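You operate a simulated robot arm through the tools that you are given. There is no shell and no other tool. Be economical: measure what you need, move in short steps, check, and stop when the job is done.

The job below is to be done with a simulated two-armed robot. You get a single attempt, and the scene is never put back.

Task
Pick up the paint brush with one hand, pass it to the other hand and put it on the lower shelf of the steel bench. Put the grey cloth on the front of the long white table. Put the chalk block on the fold job card. Count the tissue sheets on the top of the packing table, then put as many of the glue tins from the top of the packing table on the third shelf from the bottom of the steel shelving. Put the grey tape reel from the second shelf from the bottom of the steel shelving on the heat job card. Any order will do. Set down upright: chalk block, glue tin.

Only the result counts: the job must be done as asked and must still hold three seconds after the hand-in. Knocking over, shifting, dropping, spilling or breaking anything else fails it. Flat cloth is picked up by pressing the open fingertips on it (5 to 10 N) and closing them slowly along it; thin cloth reads only 2 to 8 mm in the jaws.

Robot
Two 6-joint arms with two-finger parallel grippers on one trunk, on a base that drives. Base frame: it is fixed to the floor where the robot stands at the start and does not move with it; the origin is under the middle of the robot, x ahead of it, y to its left, z up. Units: m, rad, N and s.
The left shoulder is at the start at [0.08, 0.216, 1.61], the right one opposite. With the tool pointing down near the work surface each hand reaches from about 0.1 to 0.62 m from the robot's upright axis, wherever it stands, measured 20 degrees to its own side. Places, roughly: chalk block [0.75, -2.75, 0.75]; fold job card [0.5, -2.5, 0.75]; front of the long white table [0.6, -2, 0.8]; glue tin [-1, -3.25, 0.75]; grey cloth (9x7x3 cm) [0.5, -0.8, 0.9]; grey tape reel (6x6x3 cm) [-4.3, -2.9, 0.8]; heat job card [-2.5, -2.75, 0.75]; lower shelf of the steel bench [0.7, -0.5, 0.2]; paint brush (4x2x18 cm) [0.5, -0.1, 1]; third shelf of the steel shelving [-4.1, -3.1, 1.2]; tissue sheet (11x8x1 cm) [-1.5, -3.1, 0.8]. Payload 3.43 kg a hand.
The tool frame of a hand sits at the grasp point between the pads (the TCP): z along the fingers, y along the line on which they close. The tips reach 0.03 m beyond it. Largest opening 0.094 m; finger width 0.028, thickness 0.01; the body of the gripper, 0.05 by 0.096 m, starts 0.055 m behind the TCP.
Orientation is that of the tool frame in the base frame, as [roll, pitch, yaw] about the fixed x, y, z axes, in that order (R = Rz(yaw) Ry(pitch) Rx(roll)). With the fingers straight down and closing along the base's y, the tool's x points along the base's -x, its y along +y and its z along -z.

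Tools
- The arms move only by the tool drive_tool. It takes "left_increments", "right_increments" or both (then of equal length, played together; a hand with none holds still); each is a list of rows, each an object (a shift or turn left out is 0, a gripper value left out holds the last) with "claw": the finger opening in m, from 0 to 0.094; "offset": the shift along the base's x, y, z in units of 500 mm (1.0 is 500 mm), a list of three; "delta_rot": the turn, a rotation vector about the base's x, y, z in units of 120 degrees (1.0 is 120 degrees), a list of three. In form: [{"claw": claw, "offset": [dx, dy, dz], "delta_rot": [ax, ay, az]}, ...]. A call has 1 to 10 rows; each row is the pose to reach, as a shift and turn from the pose commanded when the call began. A call with a number of a shift or a turn outside -1 to 1 is refused whole. Each row takes 0.2 s and may step no farther than 0.05 m and 0.15 rad from the row before; otherwise, or with a gripper value out of range, the whole call is refused. Where a pose cannot be reached the arm comes as near as it can. A force on the tool above 40 N (or 10 N above the force at the start of the call, whichever is more), or a blocked arm, ends the call early, and 0.2 s more pass. Each finger travels about 0.072 m/s and halts on what it meets, pressing with about 38 N; the grip force reading is that of the motor and also rises with nothing between the fingers. The clock runs only during rows and for 0.2 s after the last one: add rows that repeat a pose to give the fingers time. The reply holds the time, the measured pose of the TCP, the force on the tool along the base axes, the opening and the grip force, in the units named above and with some noise, with the torque about the TCP (base axes, N m) and any sound that the robot's microphone picked up, and new pictures: "pictures" is both (left out), scene, wrist or none (wrist: the cameras of the hands that moved).
- Cameras (640 x 400 px; columns grow to the right, rows downward): "scene" is now at [0.094, -0.0285, 1.7562]; the picture's right is [-0.41, -0.91, 0.00], its down [-0.78, 0.35, -0.52] and it looks along [0.47, -0.21, -0.86] (base axes); focal length 296 px, centre (320, 200). "left" rides on the left gripper at [0.076, -0.014, -0.103] in its tool frame; the picture's right is [0.18, 0.98, 0.00], its down [-0.75, 0.14, -0.64] and it looks along [-0.63, 0.12, 0.77] (tool axes); focal length 243 px, centre (320, 200). "right" rides on the right gripper at [0.076, 0.014, -0.103] in its tool frame; the picture's right is [-0.18, 0.98, 0.00], its down [-0.75, -0.14, -0.64] and it looks along [-0.63, -0.12, 0.77] (tool axes); focal length 243 px, centre (320, 200). There is no depth. A picture from a camera that has moved, and an enlarged one, comes with that camera's place and axes in the base frame and with its lens.
- move_column(by): slides the trunk up (or, below 0, down) by that many m; the arms and the scene camera ride with it, the base frame stays. It gives what a move gives, with no picture.
- steer(legs): drives the robot by 1 to 6 legs, each [ahead, left, turn to the left] in m, m and rad, along the robot's own axes; the way and the turn of a leg run together, so that a leg with both is an arc; at most 1.5 m and 3.142 rad a leg. The arms and the cameras ride along, it lands a little off, and it stops where it bumps. It gives what a move gives, and a new picture of the scene camera.
- pan_tilt(pan, tilt): turns the head with the scene camera to pan (to the left, within 1.501 rad either way) and tilt (down, from -0.506 to 1.204), counted from straight ahead of the robot. It gives what a move gives, and a new picture of the scene camera.
- close_up(camera, box): a new picture of the part [left, top, right, bottom] of that camera's present view, enlarged. The clock stands still meanwhile.
- hand_in(): hands the job in; it is judged then, once.

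Work in short steps. Places have to be worked out from the pictures, the camera data and where the tool is seen: move nearer, look again, correct. Check each grasp and each placing, and mend what went wrong. You have 196 turns and 260 pictures in all, those below and enlarged ones among them. Open the grippers and draw the arms clear of the work before you hand the job in, unless the task says otherwise; then end with one line.

The tools are called as name(argument=value, ...) on one line, values as JSON. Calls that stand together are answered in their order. drive_tool: Moves the arms, as the interface text tells. Its arguments: {"type":"object","properties":{"left_increments":{"type":"array","items":{"type":"object","properties":{"claw":{"type":"number"},"offset":{"type":"array","items":{"type":"number"}},"delta_rot":{"type":"array","items":{"type":"number"}}}}},"right_increments":{"type":"array","items":{"type":"object","properties":{"claw":{"type":"number"},"offset":{"type":"array","items":{"type":"number"}},"delta_rot":{"type":"array","items":{"type":"number"}}}}},"pictures":{"type":"string","enum":["both","scene","wrist","none"]}},"required":[]} The other tools are called the same way: move_column (by) slides the trunk up or down; steer (legs) drives the base; pan_tilt (pan, tilt) turns the head that bears the scene camera; close_up (camera, box) takes an enlarged picture of a part of a camera's view; hand_in () hands the job in.

At the start:

```text
time_s: 0.0
left_tool_pos: [0.5308, -0.0337, 1.1081]
left_tcp_rot: [-3.141, 0.001, -3.141]
left_force: [-0.2, -0.5, -0.2]
left_wrist_torque: [-0.01, 0.03, 0.01]
left_grip_width: 0.094
left_grip_force: 0.1
right_tool_pos: [0.3197, -0.3691, 0.9999]
right_tcp_rot: [-3.139, 0.0, -3.14]
right_force: [-0.8, 0.3, -0.2]
right_wrist_torque: [0.01, 0.0, 0.03]
right_grip_width: 0.094
right_grip_force: 0.0
trunk travel left (down, up): [-0.84, 0.0]
robot x, y, heading: [-0.0009, 0.0037, -0.003]
head pan, tilt: [-0.421, 1.028]
```

scene: 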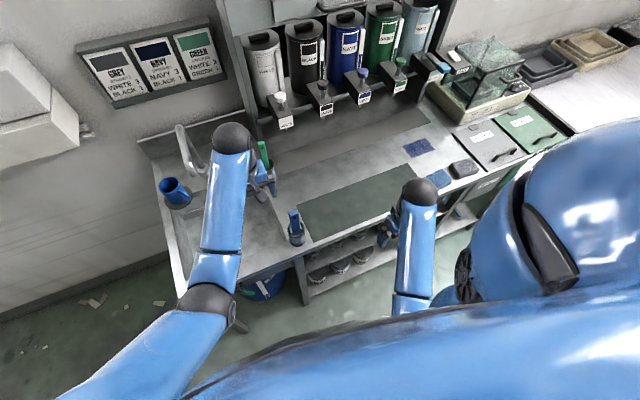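
right: 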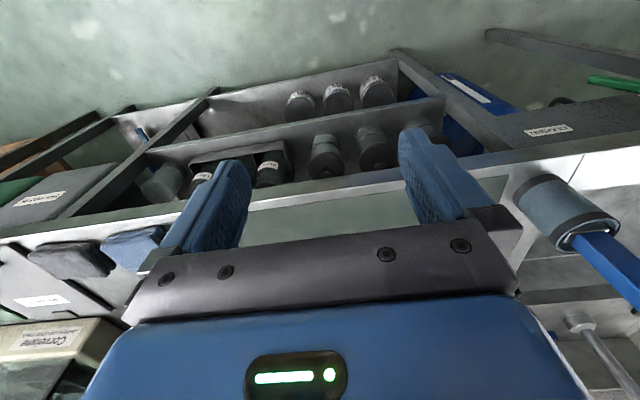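
left: 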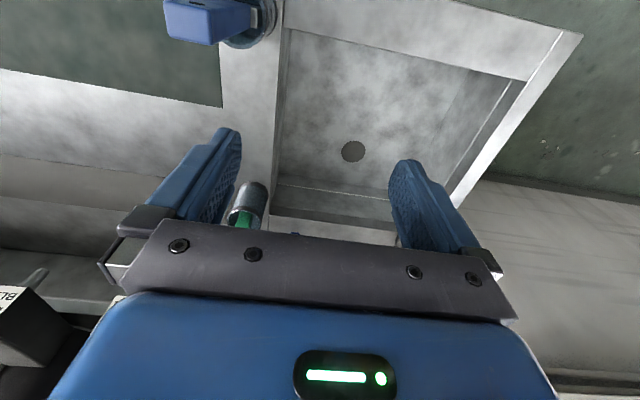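

The scene shows a blue handled thing near (297,228) and a green one near (262,165); I take a close-up to identify the paint brush and the cloths.

close_up(camera="scene", box=[220, 120, 340, 260])

close_up(camera="scene", box=[360, 20, 600, 240])

```text
2.86 times, centred on (280, 190) of scene
camera zoom: at [0.094, -0.0285, 1.7562], right [-0.41, -0.91, 0.0], down [-0.78, 0.35, -0.52], along [0.47, -0.21, -0.86], focal length 845 px, centre (434, 229)
```

zoom: 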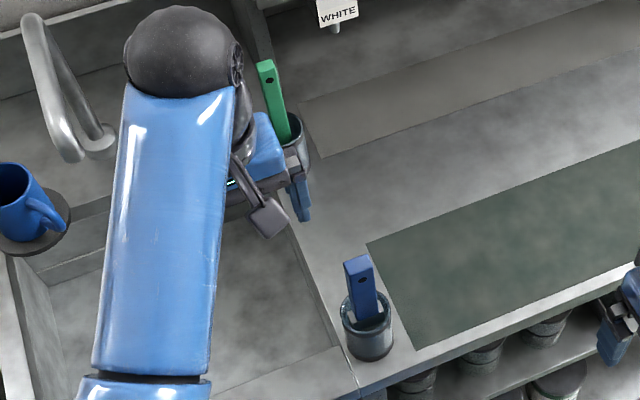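

```text
1.82 times, centred on (480, 130) of scene
camera zoom: at [0.094, -0.0285, 1.7562], right [-0.41, -0.91, 0.0], down [-0.78, 0.35, -0.52], along [0.47, -0.21, -0.86], focal length 538 px, centre (29, 327)
```

zoom: 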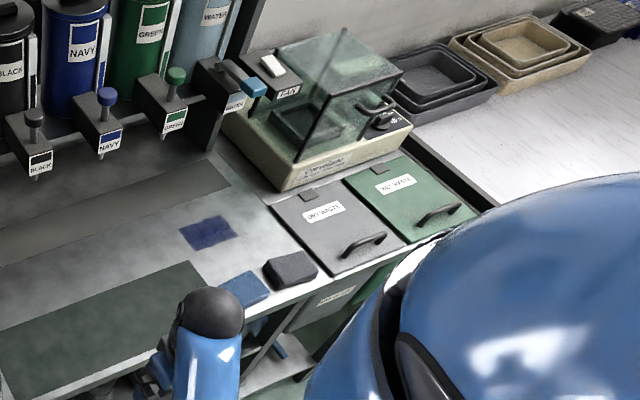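

The blue-handled brush stands in a cup with its top near (0.482,-0.122,1.044) (triangulated from the scene and left cameras). I move the left hand above it and look.

drive_tool(left_increments=[{"offset": [0, 0, 0.08], "claw": 0.094}, {"offset": [-0.032, -0.058, 0.08]}, {"offset": [-0.066, -0.117, 0.08]}, {"offset": [-0.098, -0.176, 0.08]}, {"offset": [-0.098, -0.176, 0.08]}])

```text
time_s: 1.2
left_tool_pos: [0.4939, -0.13, 1.128]
left_tcp_rot: [3.141, 0.0, 3.141]
left_force: [0.3, 0.5, -0.3]
left_wrist_torque: [-0.03, 0.0, -0.02]
left_grip_width: 0.0941
left_grip_force: 0.0
left hand out of reach, approached as far as the arm can: row 1, 2, 3, 4, 5
right_tool_pos: [0.3202, -0.3691, 1.0001]
right_tcp_rot: [-3.14, -0.001, 3.141]
right_force: [-0.3, -0.4, 0.0]
right_wrist_torque: [0.01, 0.05, -0.01]
right_grip_width: 0.0941
right_grip_force: 0.1
trunk travel left (down, up): [-0.84, 0.0]
robot x, y, heading: [0.0021, 0.0014, -0.001]
head pan, tilt: [-0.421, 1.028]
camera scene: at [0.0947, -0.0285, 1.7562], right [-0.41, -0.91, 0.0], down [-0.78, 0.35, -0.52], along [0.47, -0.21, -0.86], focal length 296 px, centre (320, 200)
camera left: at [0.4169, -0.1456, 1.231], right [-0.18, 0.98, 0.0], down [0.75, 0.14, 0.64], along [0.63, 0.12, -0.77], focal length 243 px, centre (320, 200)
```

scene: 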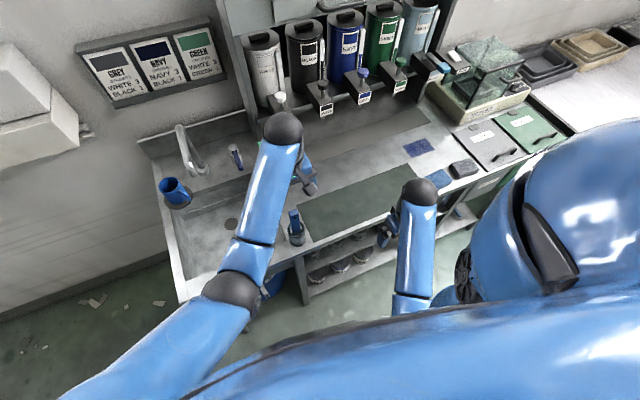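
left: 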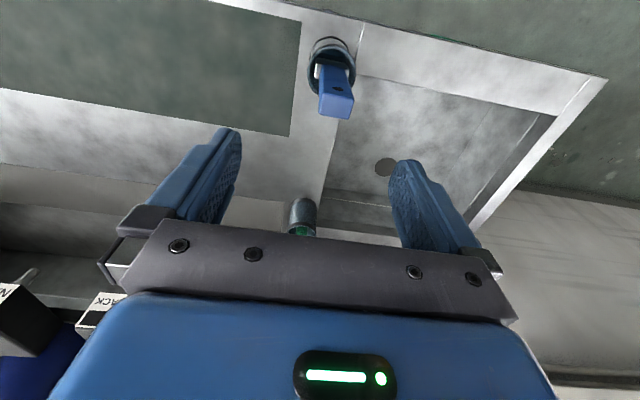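

Handle top is at about (0.477,-0.121,1.044), leaning slightly towards +x. I lower a bit and see what the commanded pose reference is.

drive_tool(left_increments=[{"offset": [-0.01, 0, -0.06]}, {"offset": [-0.02, 0, -0.12]}, {"offset": [-0.02, 0, -0.12]}], pictures="wrist")

```text
time_s: 2.0
left_tool_pos: [0.4867, -0.1317, 1.0709]
left_tcp_rot: [3.141, 0.0, 3.14]
left_force: [-0.2, -0.5, -0.4]
left_wrist_torque: [0.02, -0.01, 0.05]
left_grip_width: 0.0937
left_grip_force: 0.2
right_tool_pos: [0.3209, -0.3698, 0.999]
right_tcp_rot: [-3.14, 0.002, -3.141]
right_force: [0.6, -0.2, 0.9]
right_wrist_torque: [0.0, -0.02, 0.02]
right_grip_width: 0.0939
right_grip_force: 0.0
trunk travel left (down, up): [-0.84, 0.0]
robot x, y, heading: [-0.0001, -0.0007, 0.003]
head pan, tilt: [-0.421, 1.028]
camera left: at [0.4081, -0.1461, 1.1739], right [-0.18, 0.98, 0.0], down [0.75, 0.14, 0.64], along [0.63, 0.12, -0.77], focal length 243 px, centre (320, 200)
```

left: 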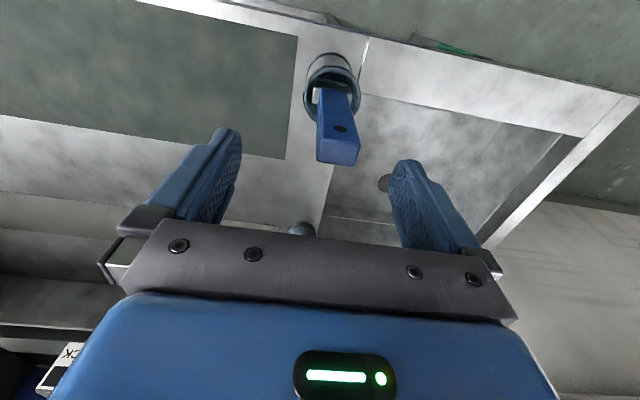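

Both left views intersect at handle top (0.477,-0.122,1.042). I centre on it, descend to z 1.015 and close.

drive_tool(left_increments=[{"offset": [-0.027, 0.0195, 0]}, {"offset": [-0.027, 0.0195, -0.06]}, {"offset": [-0.027, 0.0195, -0.112]}, {"offset": [-0.027, 0.0195, -0.112]}, {"offset": [-0.027, 0.0195, -0.112], "claw": 0.06}, {"offset": [-0.027, 0.0195, -0.112], "claw": 0.03}, {"offset": [-0.027, 0.0195, -0.112], "claw": 0.0}, {"offset": [-0.027, 0.0195, -0.112], "claw": 0.0}, {"offset": [-0.027, 0.0195, -0.112], "claw": 0.0}])

```text
time_s: 4.0
left_tool_pos: [0.4699, -0.1214, 1.0152]
left_tcp_rot: [-3.142, 0.0, 3.141]
left_force: [0.1, -0.5, 0.2]
left_wrist_torque: [-0.02, 0.03, -0.02]
left_grip_width: 0.0291
left_grip_force: 38.2
right_tool_pos: [0.32, -0.3698, 0.9989]
right_tcp_rot: [-3.14, 0.001, -3.14]
right_force: [-0.3, 0.3, -0.1]
right_wrist_torque: [0.02, -0.04, 0.0]
right_grip_width: 0.0941
right_grip_force: 0.1
trunk travel left (down, up): [-0.84, 0.0]
robot x, y, heading: [0.0026, 0.0001, 0.001]
head pan, tilt: [-0.421, 1.028]
camera scene: at [0.0942, -0.0286, 1.7562], right [-0.41, -0.91, 0.0], down [-0.78, 0.35, -0.52], along [0.47, -0.21, -0.86], focal length 296 px, centre (320, 200)
camera left: at [0.3939, -0.1365, 1.1178], right [-0.18, 0.98, 0.0], down [0.75, 0.14, 0.64], along [0.63, 0.12, -0.77], focal length 243 px, centre (320, 200)
```

scene: 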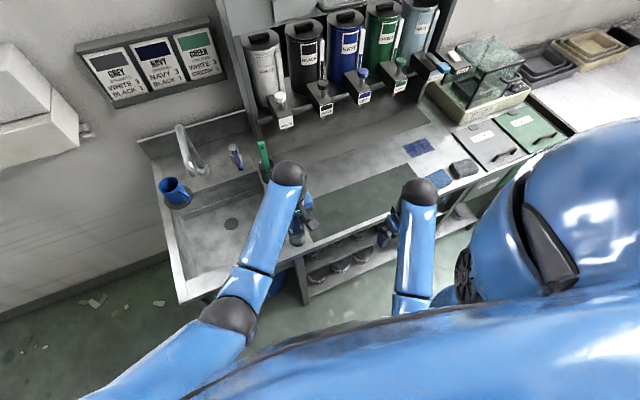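
left: 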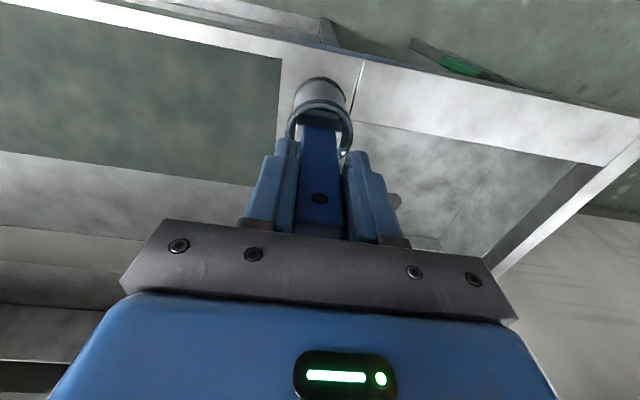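

Gripped firmly (0.029 m). I lift straight up slowly.

drive_tool(left_increments=[{"offset": [0, 0, 0.05]}, {"offset": [0, 0, 0.1]}, {"offset": [0, 0, 0.15]}, {"offset": [0, 0, 0.2]}, {"offset": [0, 0, 0.2]}])

```text
time_s: 5.2
left_tool_pos: [0.4726, -0.1243, 1.1108]
left_tcp_rot: [-3.14, 0.0, 3.14]
left_force: [0.1, 0.0, -1.1]
left_wrist_torque: [0.02, -0.02, -0.01]
left_grip_width: 0.0293
left_grip_force: 38.0
left hand out of reach, approached as far as the arm can: row 4, 5
right_tool_pos: [0.3202, -0.3705, 1.0002]
right_tcp_rot: [-3.14, -0.001, 3.141]
right_force: [-0.5, 1.1, 0.4]
right_wrist_torque: [0.03, 0.02, 0.01]
right_grip_width: 0.0941
right_grip_force: 0.1
trunk travel left (down, up): [-0.84, 0.0]
robot x, y, heading: [-0.002, 0.0017, 0.004]
head pan, tilt: [-0.421, 1.028]
camera scene: at [0.0942, -0.0286, 1.7562], right [-0.41, -0.91, 0.0], down [-0.78, 0.35, -0.52], along [0.47, -0.21, -0.86], focal length 296 px, centre (320, 200)
camera left: at [0.3951, -0.1382, 1.2148], right [-0.18, 0.98, 0.0], down [0.75, 0.14, 0.64], along [0.63, 0.12, -0.77], focal length 243 px, centre (320, 200)
```

scene: 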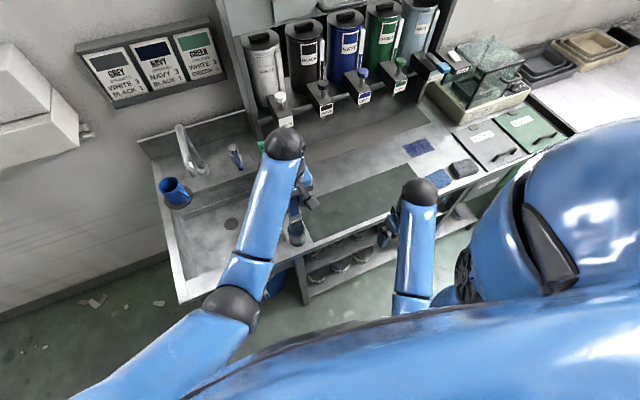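
left: 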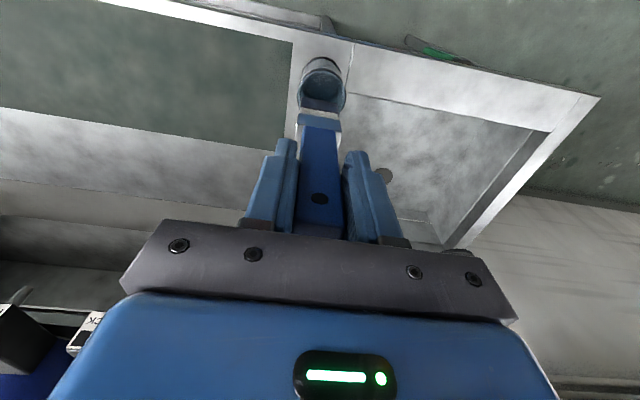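

The brush looks nearly out of the cup; I zoom in to see the brush's lower end against the rim.

close_up(camera="left", box=[250, 30, 400, 220])

close_up(camera="scene", box=[250, 140, 350, 270])

close_up(camera="right", box=[400, 60, 640, 280])

```text
2.11 times, centred on (325, 125) of left
camera zoom: at [0.3951, -0.1382, 1.2148], right [-0.18, 0.98, 0.0], down [0.75, 0.14, 0.64], along [0.63, 0.12, -0.77], focal length 511 px, centre (310, 358)
```

zoom: 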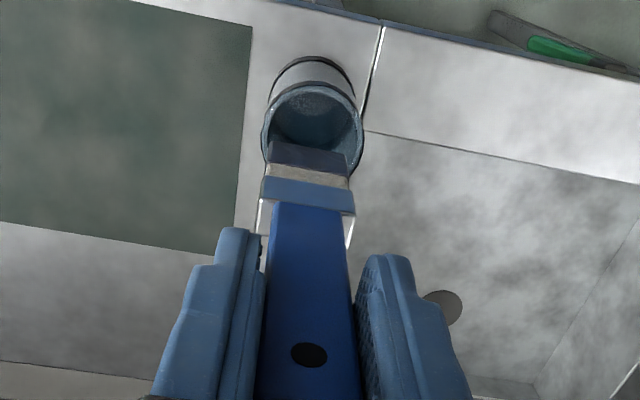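

```text
3.08 times, centred on (300, 205) of scene
camera zoom: at [0.0942, -0.0286, 1.7562], right [-0.41, -0.91, 0.0], down [-0.78, 0.35, -0.52], along [0.47, -0.21, -0.86], focal length 910 px, centre (382, 185)
```

zoom: 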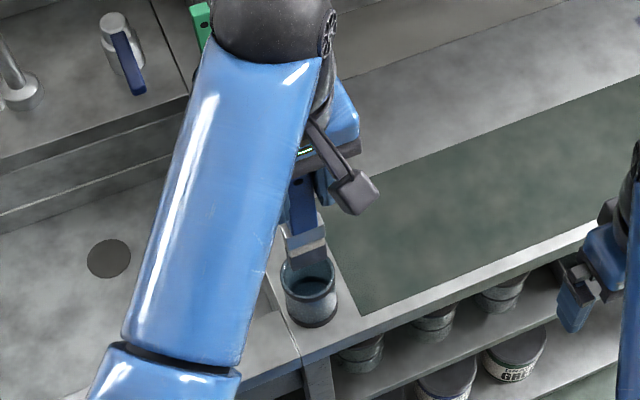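

```text
1.82 times, centred on (520, 170) of right
camera zoom: at [0.2436, -0.3552, 1.103], right [0.18, 0.98, 0.0], down [0.75, -0.14, 0.64], along [0.63, -0.12, -0.77], focal length 441 px, centre (-44, 254)
```

zoom: 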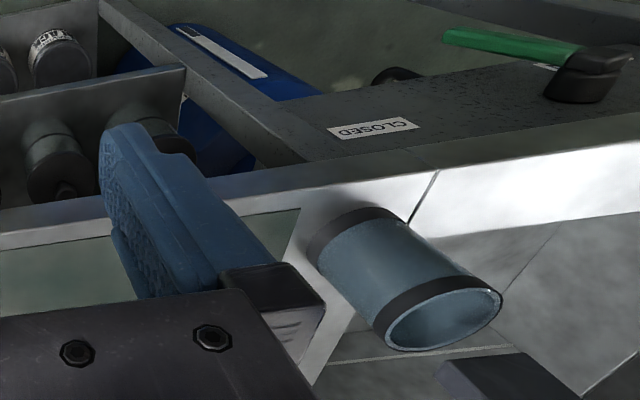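

The right view shows the cup empty and the brush clear of it. I back the base away 0.5 m and tilt the head to see the bench's lower shelf.

steer(legs=[[-0.5, 0, 0]])

pan_tilt(pan=-0.3, tilt=0.8)

```text
time_s: 7.7
left_tool_pos: [0.0695, -0.119, 1.1089]
left_tcp_rot: [3.141, -0.005, 3.139]
left_force: [-0.3, -0.6, -1.2]
left_wrist_torque: [0.0, -0.01, -0.02]
left_grip_width: 0.0292
left_grip_force: 37.6
right_tool_pos: [-0.0846, -0.365, 0.9982]
right_tcp_rot: [-3.139, -0.006, 3.141]
right_force: [-0.8, 0.3, -0.4]
right_wrist_torque: [0.0, 0.02, -0.02]
right_grip_width: 0.0941
right_grip_force: 0.1
trunk travel left (down, up): [-0.84, 0.0]
robot x, y, heading: [-0.4085, 0.0026, -0.005]
head pan, tilt: [-0.421, 1.028]
stopped in leg 1: the robot was blocked; the commanded pose is now the measured one
camera scene: at [-0.3033, -0.0231, 1.7562], right [-0.41, -0.91, 0.0], down [-0.78, 0.35, -0.51], along [0.47, -0.21, -0.86], focal length 296 px, centre (320, 200)
```

scene: 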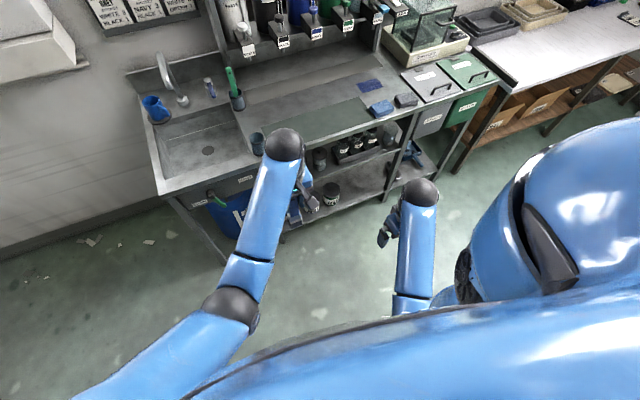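

```text
time_s: 8.4
left_tool_pos: [0.0708, -0.1179, 1.1072]
left_tcp_rot: [3.141, -0.007, 3.139]
left_force: [-0.1, -0.3, -0.3]
left_wrist_torque: [0.0, 0.04, 0.01]
left_grip_width: 0.0295
left_grip_force: 37.7
right_tool_pos: [-0.0842, -0.3649, 0.9971]
right_tcp_rot: [-3.141, -0.008, 3.138]
right_force: [0.4, 1.1, 0.0]
right_wrist_torque: [0.01, 0.0, 0.01]
right_grip_width: 0.0943
right_grip_force: 0.0
trunk travel left (down, up): [-0.84, 0.0]
robot x, y, heading: [-0.4108, 0.0045, -0.004]
head pan, tilt: [-0.3, 0.799]
camera scene: at [-0.2862, -0.0192, 1.7721], right [-0.3, -0.95, 0.0], down [-0.69, 0.21, -0.69], along [0.66, -0.21, -0.72], focal length 296 px, centre (320, 200)
```

scene: 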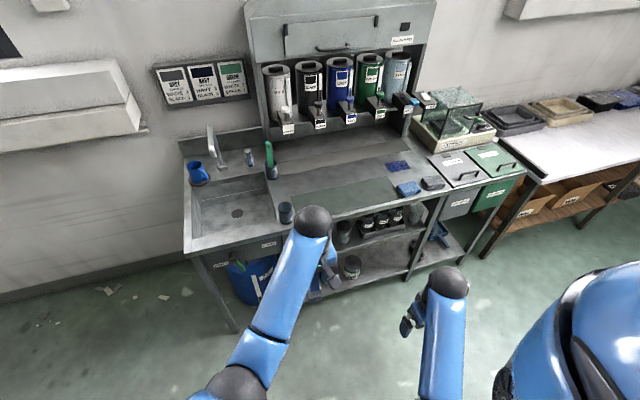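

Something behind blocked the base at x≈-0.41. I look at the bench shelf closely and survey to the right and left.

close_up(camera="scene", box=[320, 170, 540, 310])

pan_tilt(pan=-1.5, tilt=0.35)

pan_tilt(pan=1.5, tilt=0.6)

```text
2.86 times, centred on (430, 240) of scene
camera zoom: at [-0.2862, -0.0192, 1.7721], right [-0.3, -0.95, 0.0], down [-0.69, 0.21, -0.69], along [0.66, -0.21, -0.72], focal length 845 px, centre (6, 86)
```

zoom: 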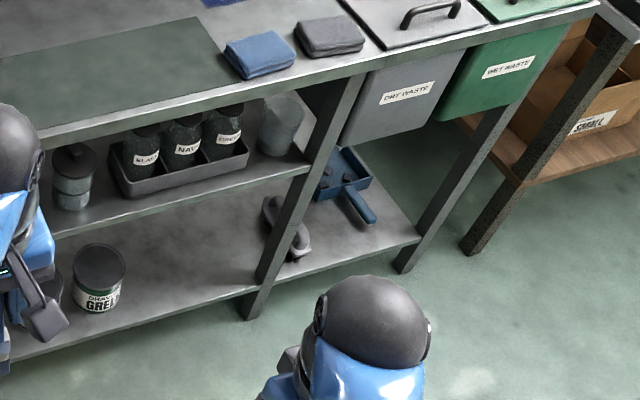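

```text
time_s: 9.8
left_tool_pos: [0.0702, -0.1197, 1.1072]
left_tcp_rot: [-3.14, -0.006, 3.138]
left_force: [-0.3, -0.3, -0.6]
left_wrist_torque: [0.0, -0.01, 0.02]
left_grip_width: 0.0292
left_grip_force: 37.8
right_tool_pos: [-0.0843, -0.3658, 0.9969]
right_tcp_rot: [-3.138, -0.009, 3.138]
right_force: [0.3, 0.4, -0.5]
right_wrist_torque: [-0.04, 0.01, -0.01]
right_grip_width: 0.0942
right_grip_force: 0.0
trunk travel left (down, up): [-0.84, 0.0]
robot x, y, heading: [-0.4067, -0.0038, 0.002]
head pan, tilt: [-1.499, 0.351]
camera scene: at [-0.3557, -0.0881, 1.8126], right [-1.0, -0.07, 0.01], down [-0.03, 0.34, -0.94], along [0.06, -0.94, -0.34], focal length 296 px, centre (320, 200)
```

scene: 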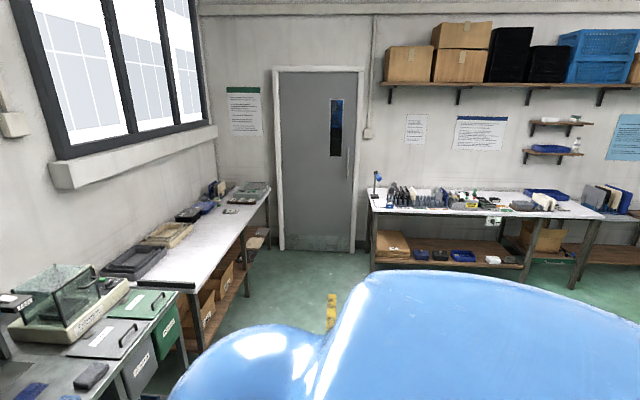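

```text
time_s: 12.4
left_tool_pos: [0.0699, -0.1192, 1.107]
left_tcp_rot: [-3.14, -0.008, 3.138]
left_force: [0.4, -1.1, 0.2]
left_wrist_torque: [0.02, 0.03, -0.02]
left_grip_width: 0.0292
left_grip_force: 38.3
right_tool_pos: [-0.084, -0.3651, 0.997]
right_tcp_rot: [3.141, -0.007, 3.141]
right_force: [-0.5, -0.3, -0.5]
right_wrist_torque: [0.01, 0.01, -0.01]
right_grip_width: 0.0938
right_grip_force: 0.1
trunk travel left (down, up): [-0.84, 0.0]
robot x, y, heading: [-0.4105, 0.0066, -0.003]
head pan, tilt: [1.499, 0.6]
camera scene: at [-0.3557, 0.0927, 1.7897], right [1.0, -0.07, -0.01], down [-0.05, -0.56, -0.82], along [0.06, 0.82, -0.57], focal length 296 px, centre (320, 200)
```

scene: 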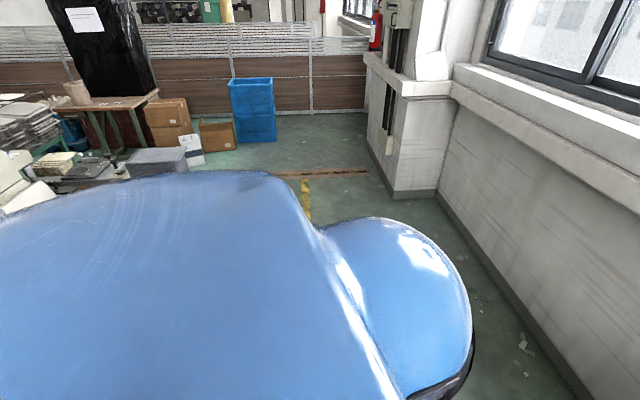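

I move forward slightly off the obstacle, then plan: left tilts the brush to point ahead horizontally, right grips it from above. First I step forward and pitch the left hand up.

steer(legs=[[0.08, 0, 0]])

pan_tilt(pan=0.0, tilt=0.9)

drive_tool(left_increments=[{"offset": [0, 0, -0.016], "delta_rot": [0, -0.07, 0]}, {"offset": [0, 0, -0.032], "delta_rot": [0, -0.14, 0]}, {"offset": [0, 0, -0.048], "delta_rot": [0, -0.21, 0]}, {"offset": [0, 0, -0.064], "delta_rot": [0, -0.28, 0]}, {"offset": [0, 0, -0.08], "delta_rot": [0, -0.35, 0]}, {"offset": [0, 0, -0.096], "delta_rot": [0, -0.42, 0]}, {"offset": [0, 0, -0.112], "delta_rot": [0, -0.49, 0]}, {"offset": [0, 0, -0.128], "delta_rot": [0, -0.56, 0]}, {"offset": [0, 0, -0.144], "delta_rot": [0, -0.63, 0]}, {"offset": [0, 0, -0.16], "delta_rot": [0, -0.7, 0]}], pictures="scene")

```text
time_s: 13.5
left_tool_pos: [0.1251, -0.1238, 1.1176]
left_tcp_rot: [3.14, 0.014, 3.136]
left_force: [-1.5, 1.0, -0.2]
left_wrist_torque: [0.02, -0.1, 0.02]
left_grip_width: 0.0293
left_grip_force: 37.9
right_tool_pos: [-0.0259, -0.3673, 1.0036]
right_tcp_rot: [3.142, 0.013, 3.138]
right_force: [-0.9, -0.6, -0.3]
right_wrist_torque: [0.04, -0.08, 0.02]
right_grip_width: 0.094
right_grip_force: 0.1
trunk travel left (down, up): [-0.84, 0.0]
robot x, y, heading: [-0.3327, 0.0081, -0.005]
head pan, tilt: [1.499, 0.6]
camera scene: at [-0.316, 0.0898, 1.7907], right [1.0, -0.08, 0.01], down [-0.03, -0.56, -0.83], along [0.07, 0.82, -0.56], focal length 296 px, centre (320, 200)
```

scene: 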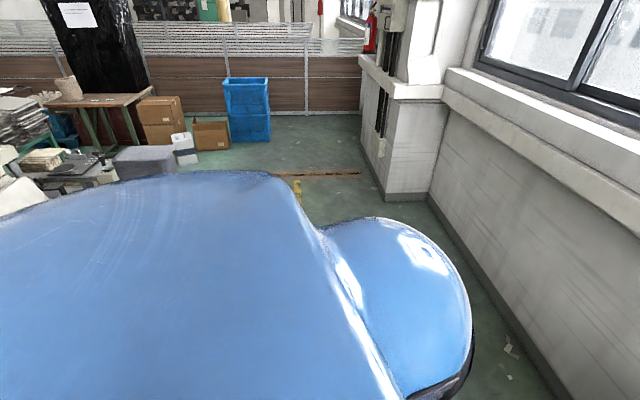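

```text
time_s: 15.1
left_tool_pos: [0.1379, -0.1216, 1.1099]
left_tcp_rot: [3.14, 0.001, 3.136]
left_force: [-0.5, 0.2, 0.6]
left_wrist_torque: [0.01, -0.01, 0.01]
left_grip_width: 0.0292
left_grip_force: 38.5
right_tool_pos: [-0.0143, -0.3665, 0.9988]
right_tcp_rot: [-3.141, -0.002, 3.138]
right_force: [-0.2, 0.1, -0.4]
right_wrist_torque: [-0.03, 0.0, 0.04]
right_grip_width: 0.094
right_grip_force: 0.0
trunk travel left (down, up): [-0.84, 0.0]
robot x, y, heading: [-0.3346, 0.0063, -0.006]
head pan, tilt: [0.0, 0.901]
camera scene: at [-0.2241, 0.0024, 1.7653], right [0.0, -1.0, 0.0], down [-0.78, 0.0, -0.62], along [0.62, 0.0, -0.78], focal length 296 px, centre (320, 200)
```

scene: 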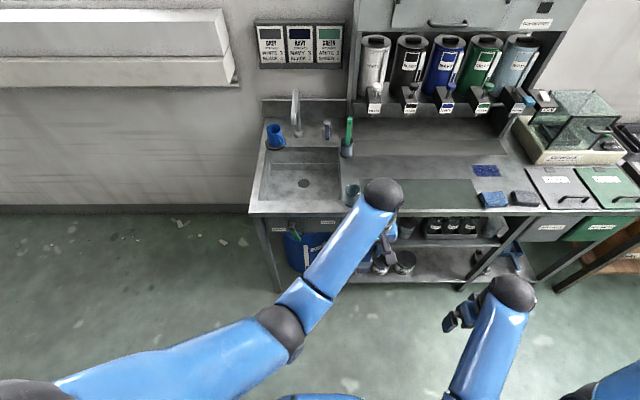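

```text
time_s: 17.3
left_tool_pos: [0.1397, -0.1093, 1.0247]
left_tcp_rot: [2.965, 1.46, 2.979]
left_force: [0.8, -0.7, -0.4]
left_wrist_torque: [-0.03, 0.02, 0.03]
left_grip_width: 0.0292
left_grip_force: 37.8
right_tool_pos: [-0.0139, -0.366, 1.0013]
right_tcp_rot: [-3.141, -0.002, 3.138]
right_force: [0.4, 0.0, 0.9]
right_wrist_torque: [0.0, -0.01, -0.01]
right_grip_width: 0.0938
right_grip_force: 0.1
trunk travel left (down, up): [-0.84, 0.0]
robot x, y, heading: [-0.3369, 0.0026, -0.001]
head pan, tilt: [0.0, 0.901]
camera scene: at [-0.2238, 0.0026, 1.767], right [0.0, -1.0, 0.0], down [-0.78, 0.0, -0.62], along [0.62, 0.0, -0.78], focal length 296 px, centre (320, 200)
```

scene: 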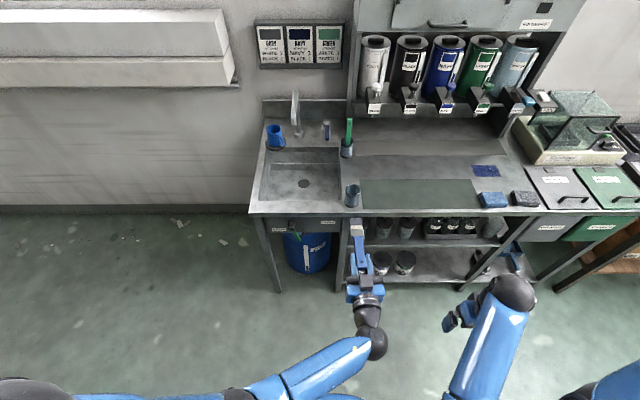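

The left hand now points the brush ahead. I zoom to locate its ferrule.

close_up(camera="scene", box=[300, 200, 420, 320])

```text
3.33 times, centred on (360, 260) of scene
camera zoom: at [-0.2238, 0.0026, 1.767], right [0.0, -1.0, 0.0], down [-0.78, 0.0, -0.62], along [0.62, 0.0, -0.78], focal length 986 px, centre (187, 0)
```

zoom: 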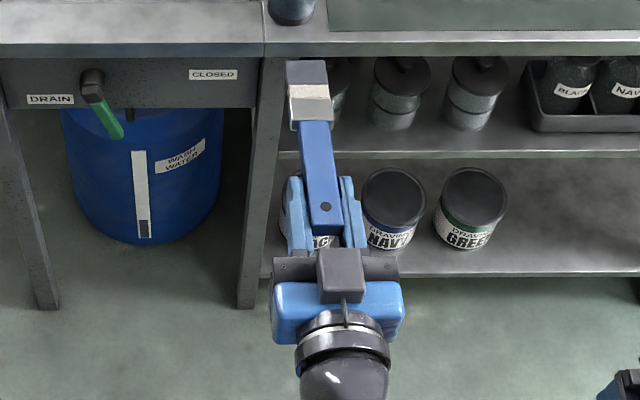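

The camera housing seems to appear on top of the left hand, which I want to confirm before bringing the right hand in; I look through the left camera.

close_up(camera="left", box=[0, 0, 640, 400])

close_up(camera="right", box=[0, 0, 640, 400])

```text
1.00 times, centred on (320, 200) of left (not enlarged: the box is as wide or as high as the picture)
camera zoom: at [0.0292, -0.1242, 0.9607], right [-0.03, 0.99, -0.16], down [-0.56, 0.12, 0.82], along [0.83, 0.12, 0.54], focal length 243 px, centre (320, 200)
```

zoom: 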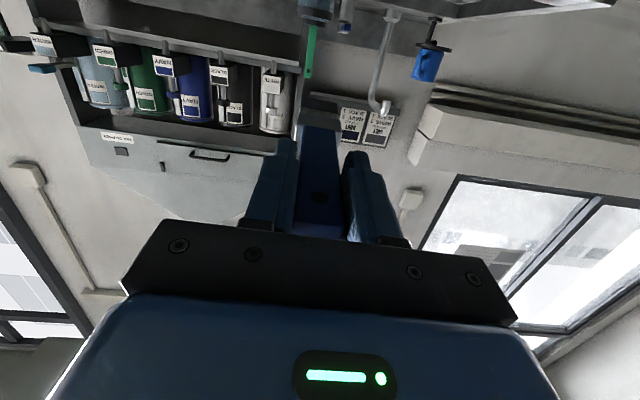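

```text
1.00 times, centred on (320, 200) of right (not enlarged: the box is as wide or as high as the picture)
camera zoom: at [-0.0907, -0.352, 1.1043], right [0.19, 0.98, 0.0], down [0.75, -0.14, 0.64], along [0.63, -0.12, -0.77], focal length 243 px, centre (320, 200)
```

zoom: 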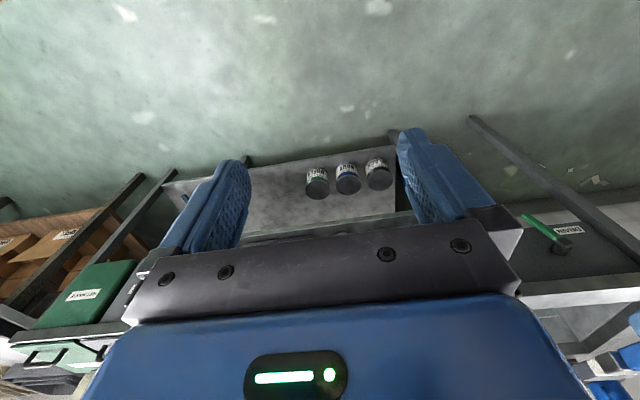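

The left camera is below the hand, so the top is mostly free. I bring the open right hand to above the ferrule at (0.253,-0.108), staying at z≈1.09.

drive_tool(right_increments=[{"offset": [0, 0, 0.09], "claw": 0.094}, {"offset": [0, 0, 0.18]}, {"offset": [0.067, 0.0645, 0.18]}, {"offset": [0.134, 0.129, 0.18]}, {"offset": [0.2, 0.1935, 0.18]}, {"offset": [0.267, 0.258, 0.18]}, {"offset": [0.334, 0.3225, 0.18]}, {"offset": [0.4, 0.387, 0.18]}, {"offset": [0.467, 0.4515, 0.18]}, {"offset": [0.534, 0.516, 0.18]}])

```text
time_s: 19.5
left_tool_pos: [0.1432, -0.111, 1.0253]
left_tcp_rot: [3.019, 1.459, 3.034]
left_force: [-0.1, -0.4, -0.1]
left_wrist_torque: [0.01, 0.05, 0.03]
left_grip_width: 0.029
left_grip_force: 38.4
right_tool_pos: [0.2553, -0.108, 1.0898]
right_tcp_rot: [-3.142, -0.003, 3.139]
right_force: [-0.8, -0.5, 0.0]
right_wrist_torque: [0.01, 0.03, -0.03]
right_grip_width: 0.0942
right_grip_force: 0.0
right hand out of reach, approached as far as the arm can: row 2, 3, 4, 5, 6, 7, 8, 9
trunk travel left (down, up): [-0.84, 0.0]
robot x, y, heading: [-0.3343, 0.003, -0.001]
head pan, tilt: [0.0, 0.901]
camera scene: at [-0.2222, 0.0043, 1.7649], right [0.0, -1.0, 0.0], down [-0.78, 0.0, -0.62], along [0.62, 0.0, -0.78], focal length 296 px, centre (320, 200)
camera right: at [0.1784, -0.0932, 1.1931], right [0.19, 0.98, 0.0], down [0.75, -0.14, 0.64], along [0.63, -0.12, -0.77], focal length 243 px, centre (320, 200)
```

scene: 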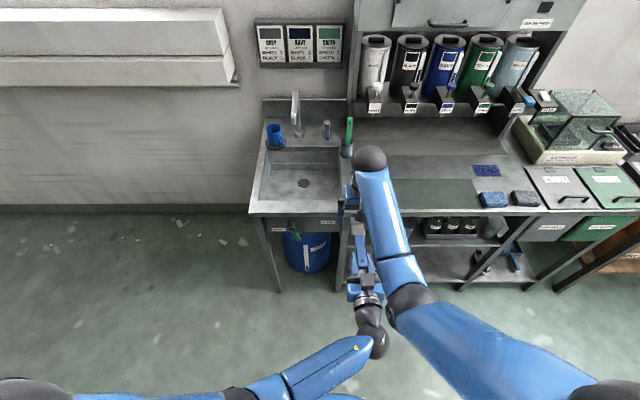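
right: 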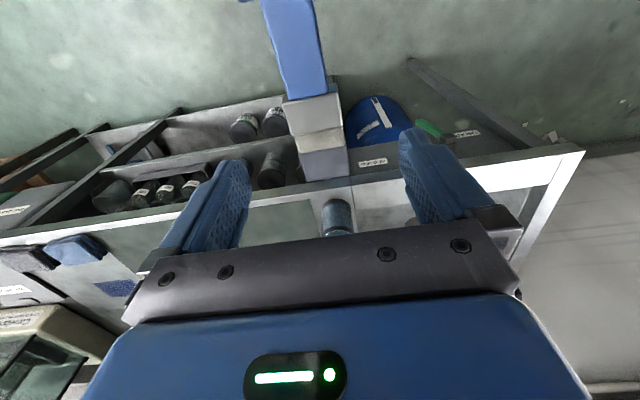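

The ferrule is straight under the right hand's fingers (≈(0.245,-0.107)). I descend to z≈1.012 and close the right gripper.

drive_tool(right_increments=[{"offset": [0, 0, -0.08]}, {"offset": [0, 0, -0.154]}, {"offset": [0, 0, -0.154]}, {"offset": [0, 0, -0.154], "claw": 0.06}, {"offset": [0, 0, -0.154], "claw": 0.04}, {"offset": [0, 0, -0.154], "claw": 0.0}, {"offset": [0, 0, -0.154], "claw": 0.0}, {"offset": [0, 0, -0.154], "claw": 0.0}])

```text
time_s: 21.3
left_tool_pos: [0.1423, -0.1129, 1.0273]
left_tcp_rot: [3.029, 1.463, 3.046]
left_force: [-7.0, 8.9, -2.1]
left_wrist_torque: [-0.08, -0.15, 0.36]
left_grip_width: 0.0293
left_grip_force: 38.5
right_tool_pos: [0.2542, -0.1114, 1.0153]
right_tcp_rot: [-3.14, -0.001, 3.139]
right_force: [7.4, -8.8, 1.1]
right_wrist_torque: [0.21, 0.38, 0.6]
right_grip_width: 0.0413
right_grip_force: 38.0
trunk travel left (down, up): [-0.84, 0.0]
robot x, y, heading: [-0.3325, 0.0021, -0.002]
head pan, tilt: [0.0, 0.901]
camera scene: at [-0.2241, 0.0023, 1.7655], right [0.0, -1.0, 0.0], down [-0.78, 0.0, -0.62], along [0.62, 0.0, -0.78], focal length 296 px, centre (320, 200)
camera right: at [0.1776, -0.0955, 1.1174], right [0.19, 0.98, 0.0], down [0.75, -0.14, 0.64], along [0.63, -0.12, -0.77], focal length 243 px, centre (320, 200)
```

scene: 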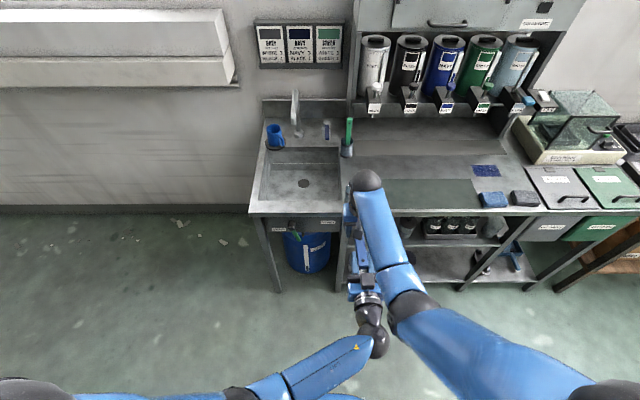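
right: 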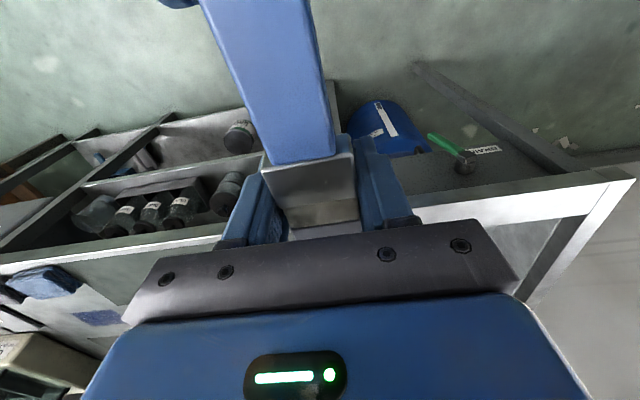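

The right hand holds the ferrule (0.041 m). I open the left and draw it straight back.

drive_tool(left_increments=[{"claw": 0.06}, {"claw": 0.094}, {"claw": 0.094}, {"claw": 0.094}, {"offset": [-0.06, 0, 0]}, {"offset": [-0.13, 0, 0]}, {"offset": [-0.2, 0, 0]}, {"offset": [-0.2, 0.08, 0]}, {"offset": [-0.2, 0.17, 0]}, {"offset": [-0.2, 0.26, 0]}], pictures="scene")

```text
time_s: 22.8
left_tool_pos: [0.1455, -0.0823, 1.0631]
left_tcp_rot: [-2.463, 1.468, -2.266]
left_force: [-0.1, -0.4, -0.6]
left_wrist_torque: [0.01, -0.04, 0.03]
left_grip_width: 0.0941
left_grip_force: 0.1
right_tool_pos: [0.2531, -0.1088, 1.0139]
right_tcp_rot: [-3.14, -0.002, 3.14]
right_force: [0.3, -0.2, 0.5]
right_wrist_torque: [-0.06, -0.01, 0.0]
right_grip_width: 0.0409
right_grip_force: 37.8
trunk travel left (down, up): [-0.84, 0.0]
robot x, y, heading: [-0.3336, 0.0024, -0.009]
head pan, tilt: [0.0, 0.901]
stopped in row 7 (left hand): the arm was blocked; the commanded pose is now the measured one
camera scene: at [-0.2239, 0.0028, 1.7649], right [0.0, -1.0, 0.0], down [-0.78, 0.0, -0.62], along [0.62, 0.0, -0.78], focal length 296 px, centre (320, 200)
```

scene: 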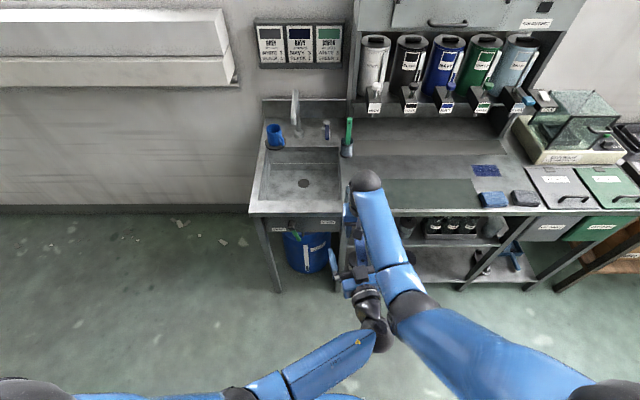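

The left hand stopped slightly above and left of the handle; the brush is still in the right hand. I move the left hand sideways to +y, clear of everything.

drive_tool(left_increments=[{"offset": [0, 0.06, 0.02]}, {"offset": [0, 0.14, 0.02]}, {"offset": [0, 0.22, 0.02]}, {"offset": [0, 0.3, 0.02]}, {"offset": [0, 0.38, 0.0]}, {"offset": [0, 0.46, 0.0]}], pictures="scene")

```text
time_s: 24.2
left_tool_pos: [0.1431, 0.1449, 1.0637]
left_tcp_rot: [-2.432, 1.465, -2.243]
left_force: [-0.8, 1.1, -0.5]
left_wrist_torque: [-0.03, 0.0, -0.02]
left_grip_width: 0.0941
left_grip_force: 0.0
right_tool_pos: [0.2533, -0.1088, 1.0135]
right_tcp_rot: [3.141, 0.001, 3.136]
right_force: [-0.4, -0.1, -0.5]
right_wrist_torque: [-0.02, -0.07, -0.05]
right_grip_width: 0.041
right_grip_force: 37.4
trunk travel left (down, up): [-0.84, 0.0]
robot x, y, heading: [-0.3286, 0.0036, -0.007]
head pan, tilt: [0.0, 0.901]
camera scene: at [-0.2249, 0.0039, 1.7654], right [0.0, -1.0, 0.0], down [-0.78, 0.0, -0.62], along [0.62, 0.0, -0.78], focal length 296 px, centre (320, 200)
```

scene: 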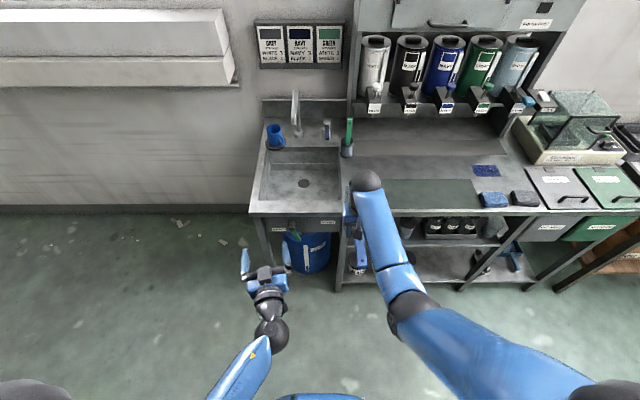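

Handover done. I now return the left hand to pointing down at a parked pose, and yaw the right hand with the brush by about +84° so the brush lies along y.

drive_tool(left_increments=[{"offset": [-0.031, 0.045, -0.013], "delta_rot": [0, 0.07, 0]}, {"offset": [-0.061, 0.09, -0.026], "delta_rot": [0, 0.14, 0]}, {"offset": [-0.092, 0.135, -0.038], "delta_rot": [0, 0.21, 0]}, {"offset": [-0.122, 0.18, -0.051], "delta_rot": [0, 0.28, 0]}, {"offset": [-0.153, 0.225, -0.064], "delta_rot": [0, 0.35, 0]}, {"offset": [-0.184, 0.27, -0.077], "delta_rot": [0, 0.42, 0]}, {"offset": [-0.214, 0.315, -0.09], "delta_rot": [0, 0.49, 0]}, {"offset": [-0.245, 0.36, -0.102], "delta_rot": [0, 0.56, 0]}, {"offset": [-0.275, 0.405, -0.115], "delta_rot": [0, 0.63, 0]}, {"offset": [-0.306, 0.45, -0.128], "delta_rot": [0, 0.7, 0]}], right_increments=[{"offset": [-0.026, -0.04, 0], "delta_rot": [0, 0, 0.07]}, {"offset": [-0.052, -0.08, 0], "delta_rot": [0, 0, 0.14]}, {"offset": [-0.078, -0.12, 0], "delta_rot": [0, 0, 0.21]}, {"offset": [-0.104, -0.16, 0], "delta_rot": [0, 0, 0.28]}, {"offset": [-0.13, -0.2, 0], "delta_rot": [0, 0, 0.35]}, {"offset": [-0.156, -0.24, 0], "delta_rot": [0, 0, 0.42]}, {"offset": [-0.182, -0.28, 0], "delta_rot": [0, 0, 0.49]}, {"offset": [-0.208, -0.32, 0], "delta_rot": [0, 0, 0.56]}, {"offset": [-0.234, -0.36, 0], "delta_rot": [0, 0, 0.63]}, {"offset": [-0.26, -0.4, 0], "delta_rot": [0, 0, 0.7]}], pictures="scene")

```text
time_s: 26.4
left_tool_pos: [-0.0107, 0.3677, 0.9996]
left_tcp_rot: [2.958, 0.034, -3.06]
left_force: [0.2, 0.0, 0.0]
left_wrist_torque: [0.02, -0.02, 0.03]
left_grip_width: 0.0939
left_grip_force: 0.0
right_tool_pos: [0.1229, -0.3078, 1.0131]
right_tcp_rot: [3.14, 0.001, -1.679]
right_force: [0.2, 0.0, 0.6]
right_wrist_torque: [0.0, -0.02, 0.0]
right_grip_width: 0.0411
right_grip_force: 38.3
trunk travel left (down, up): [-0.84, 0.0]
robot x, y, heading: [-0.3323, 0.0019, -0.002]
head pan, tilt: [0.0, 0.901]
camera scene: at [-0.2236, 0.0027, 1.7653], right [0.0, -1.0, 0.0], down [-0.78, 0.0, -0.62], along [0.62, 0.0, -0.78], focal length 296 px, centre (320, 200)
```

scene: 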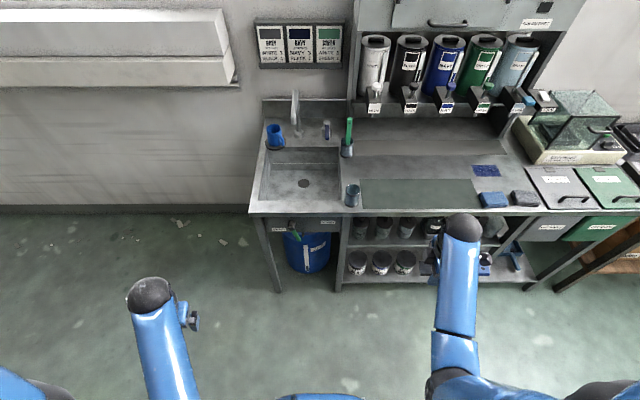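

Right hand is yawed with the brush along y. Now I tilt it 45° forward in free space (tool pointing ahead-down), ready for reaching under the bench.

drive_tool(right_increments=[{"delta_rot": [0, -0.0625, 0]}, {"delta_rot": [0, -0.125, 0]}, {"delta_rot": [0, -0.1875, 0]}, {"delta_rot": [0, -0.25, 0]}, {"delta_rot": [0, -0.3125, 0]}, {"delta_rot": [0, -0.375, 0]}, {"delta_rot": [0, -0.375, 0]}], left_increments=[{"delta_rot": [0.04, 0, 0]}, {"delta_rot": [0.087, 0, 0]}, {"delta_rot": [0.087, 0, 0]}, {"delta_rot": [0.087, 0, 0]}, {"delta_rot": [0.087, 0, 0]}, {"delta_rot": [0.087, 0, 0]}, {"delta_rot": [0.087, 0, 0]}], pictures="both")

```text
time_s: 28.0
left_tool_pos: [-0.0116, 0.3656, 1.0008]
left_tcp_rot: [2.778, 0.051, -3.069]
left_force: [-0.4, -0.5, 0.9]
left_wrist_torque: [0.02, 0.04, 0.01]
left_grip_width: 0.094
left_grip_force: 0.1
right_tool_pos: [0.1244, -0.3094, 1.0147]
right_tcp_rot: [-2.358, 0.076, -1.646]
right_force: [0.1, 0.2, -0.3]
right_wrist_torque: [0.02, -0.02, 0.01]
right_grip_width: 0.0411
right_grip_force: 37.8
trunk travel left (down, up): [-0.84, 0.0]
robot x, y, heading: [-0.3343, 0.0066, -0.003]
head pan, tilt: [0.0, 0.901]
camera scene: at [-0.2237, 0.0025, 1.7653], right [0.0, -1.0, 0.0], down [-0.78, 0.0, -0.62], along [0.62, 0.0, -0.78], focal length 296 px, centre (320, 200)
camera right: at [0.0351, -0.3834, 1.0715], right [-0.68, 0.29, -0.68], down [-0.3, 0.73, 0.61], along [0.67, 0.61, -0.41], focal length 243 px, centre (320, 200)
camera left: at [-0.0888, 0.3114, 1.0872], right [-0.27, 0.9, 0.34], down [0.72, -0.04, 0.69], along [0.64, 0.43, -0.64], focal length 243 px, centre (320, 200)
```

scene: 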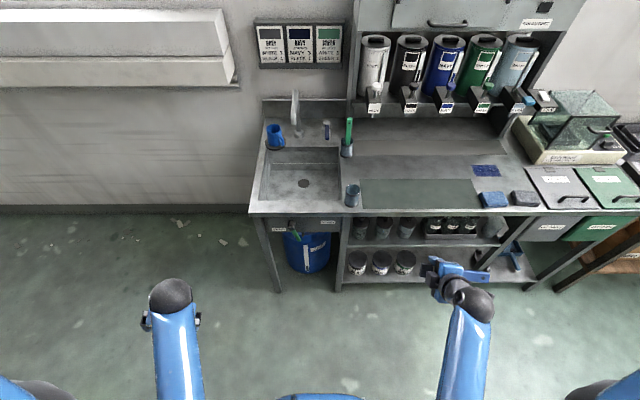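
right: 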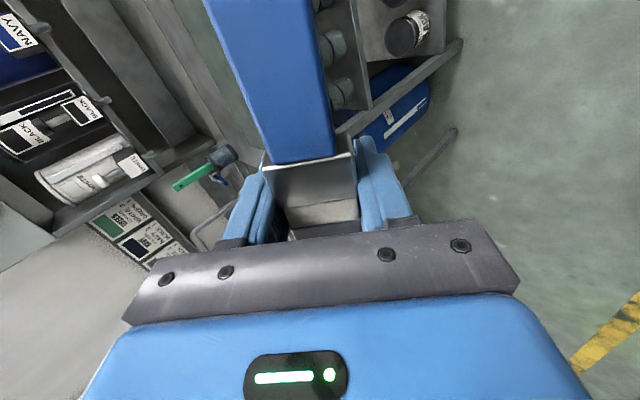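
left: 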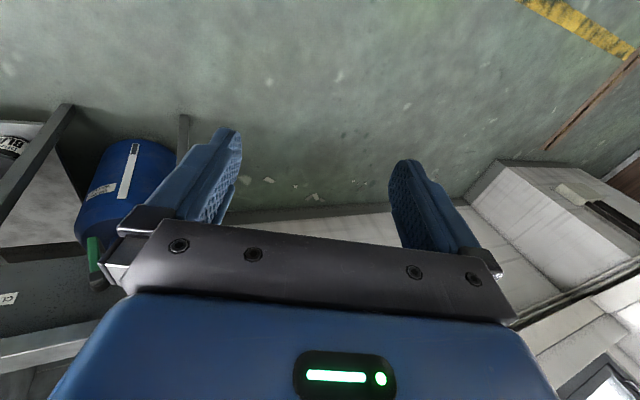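

Right tilt is good. Lower the trunk 0.65 m and straighten the left wrist.

move_column(by=-0.65)

drive_tool(left_increments=[{"delta_rot": [-0.06, 0, 0]}, {"delta_rot": [-0.12, 0, 0]}, {"delta_rot": [-0.174, 0, 0]}, {"delta_rot": [-0.174, 0, 0]}], pictures="none")

pan_tilt(pan=-0.6, tilt=0.5)

```text
refused: -0.65 is not a number from -0.4 to 0.4
```

```text
time_s: 29.0
left_tool_pos: [-0.011, 0.3668, 1.0008]
left_tcp_rot: [-3.14, 0.023, -3.054]
left_force: [0.7, 1.0, -0.3]
left_wrist_torque: [0.01, 0.01, 0.03]
left_grip_width: 0.094
left_grip_force: 0.1
right_tool_pos: [0.1235, -0.3099, 1.0139]
right_tcp_rot: [-2.359, 0.077, -1.646]
right_force: [-0.7, 0.5, 0.4]
right_wrist_torque: [0.05, -0.02, -0.02]
right_grip_width: 0.0412
right_grip_force: 37.7
trunk travel left (down, up): [-0.84, 0.0]
robot x, y, heading: [-0.3316, 0.0043, -0.005]
head pan, tilt: [0.0, 0.901]
```

```text
time_s: 30.0
left_tool_pos: [-0.0109, 0.3688, 1.001]
left_tcp_rot: [3.14, 0.022, -3.055]
left_force: [0.7, -0.7, -0.4]
left_wrist_torque: [0.0, 0.01, 0.01]
left_grip_width: 0.094
left_grip_force: 0.0
right_tool_pos: [0.1224, -0.3089, 1.0143]
right_tcp_rot: [-2.359, 0.075, -1.648]
right_force: [-0.5, 0.1, -0.4]
right_wrist_torque: [0.02, -0.01, 0.02]
right_grip_width: 0.0414
right_grip_force: 38.0
trunk travel left (down, up): [-0.84, 0.0]
robot x, y, heading: [-0.3293, 0.0075, -0.005]
head pan, tilt: [-0.6, 0.499]
camera scene: at [-0.2246, -0.0488, 1.7991], right [-0.57, -0.82, 0.0], down [-0.39, 0.27, -0.88], along [0.72, -0.5, -0.48], focal length 296 px, centre (320, 200)
```

scene: 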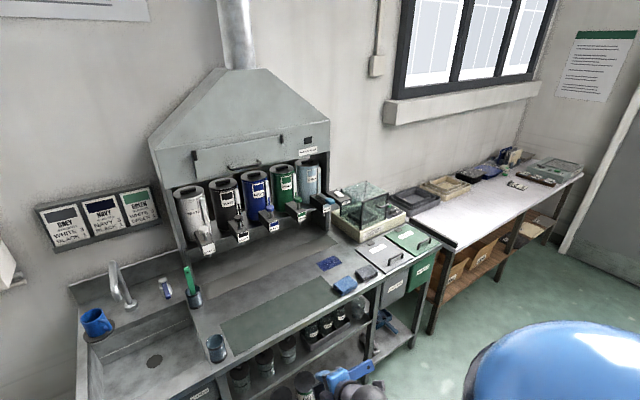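

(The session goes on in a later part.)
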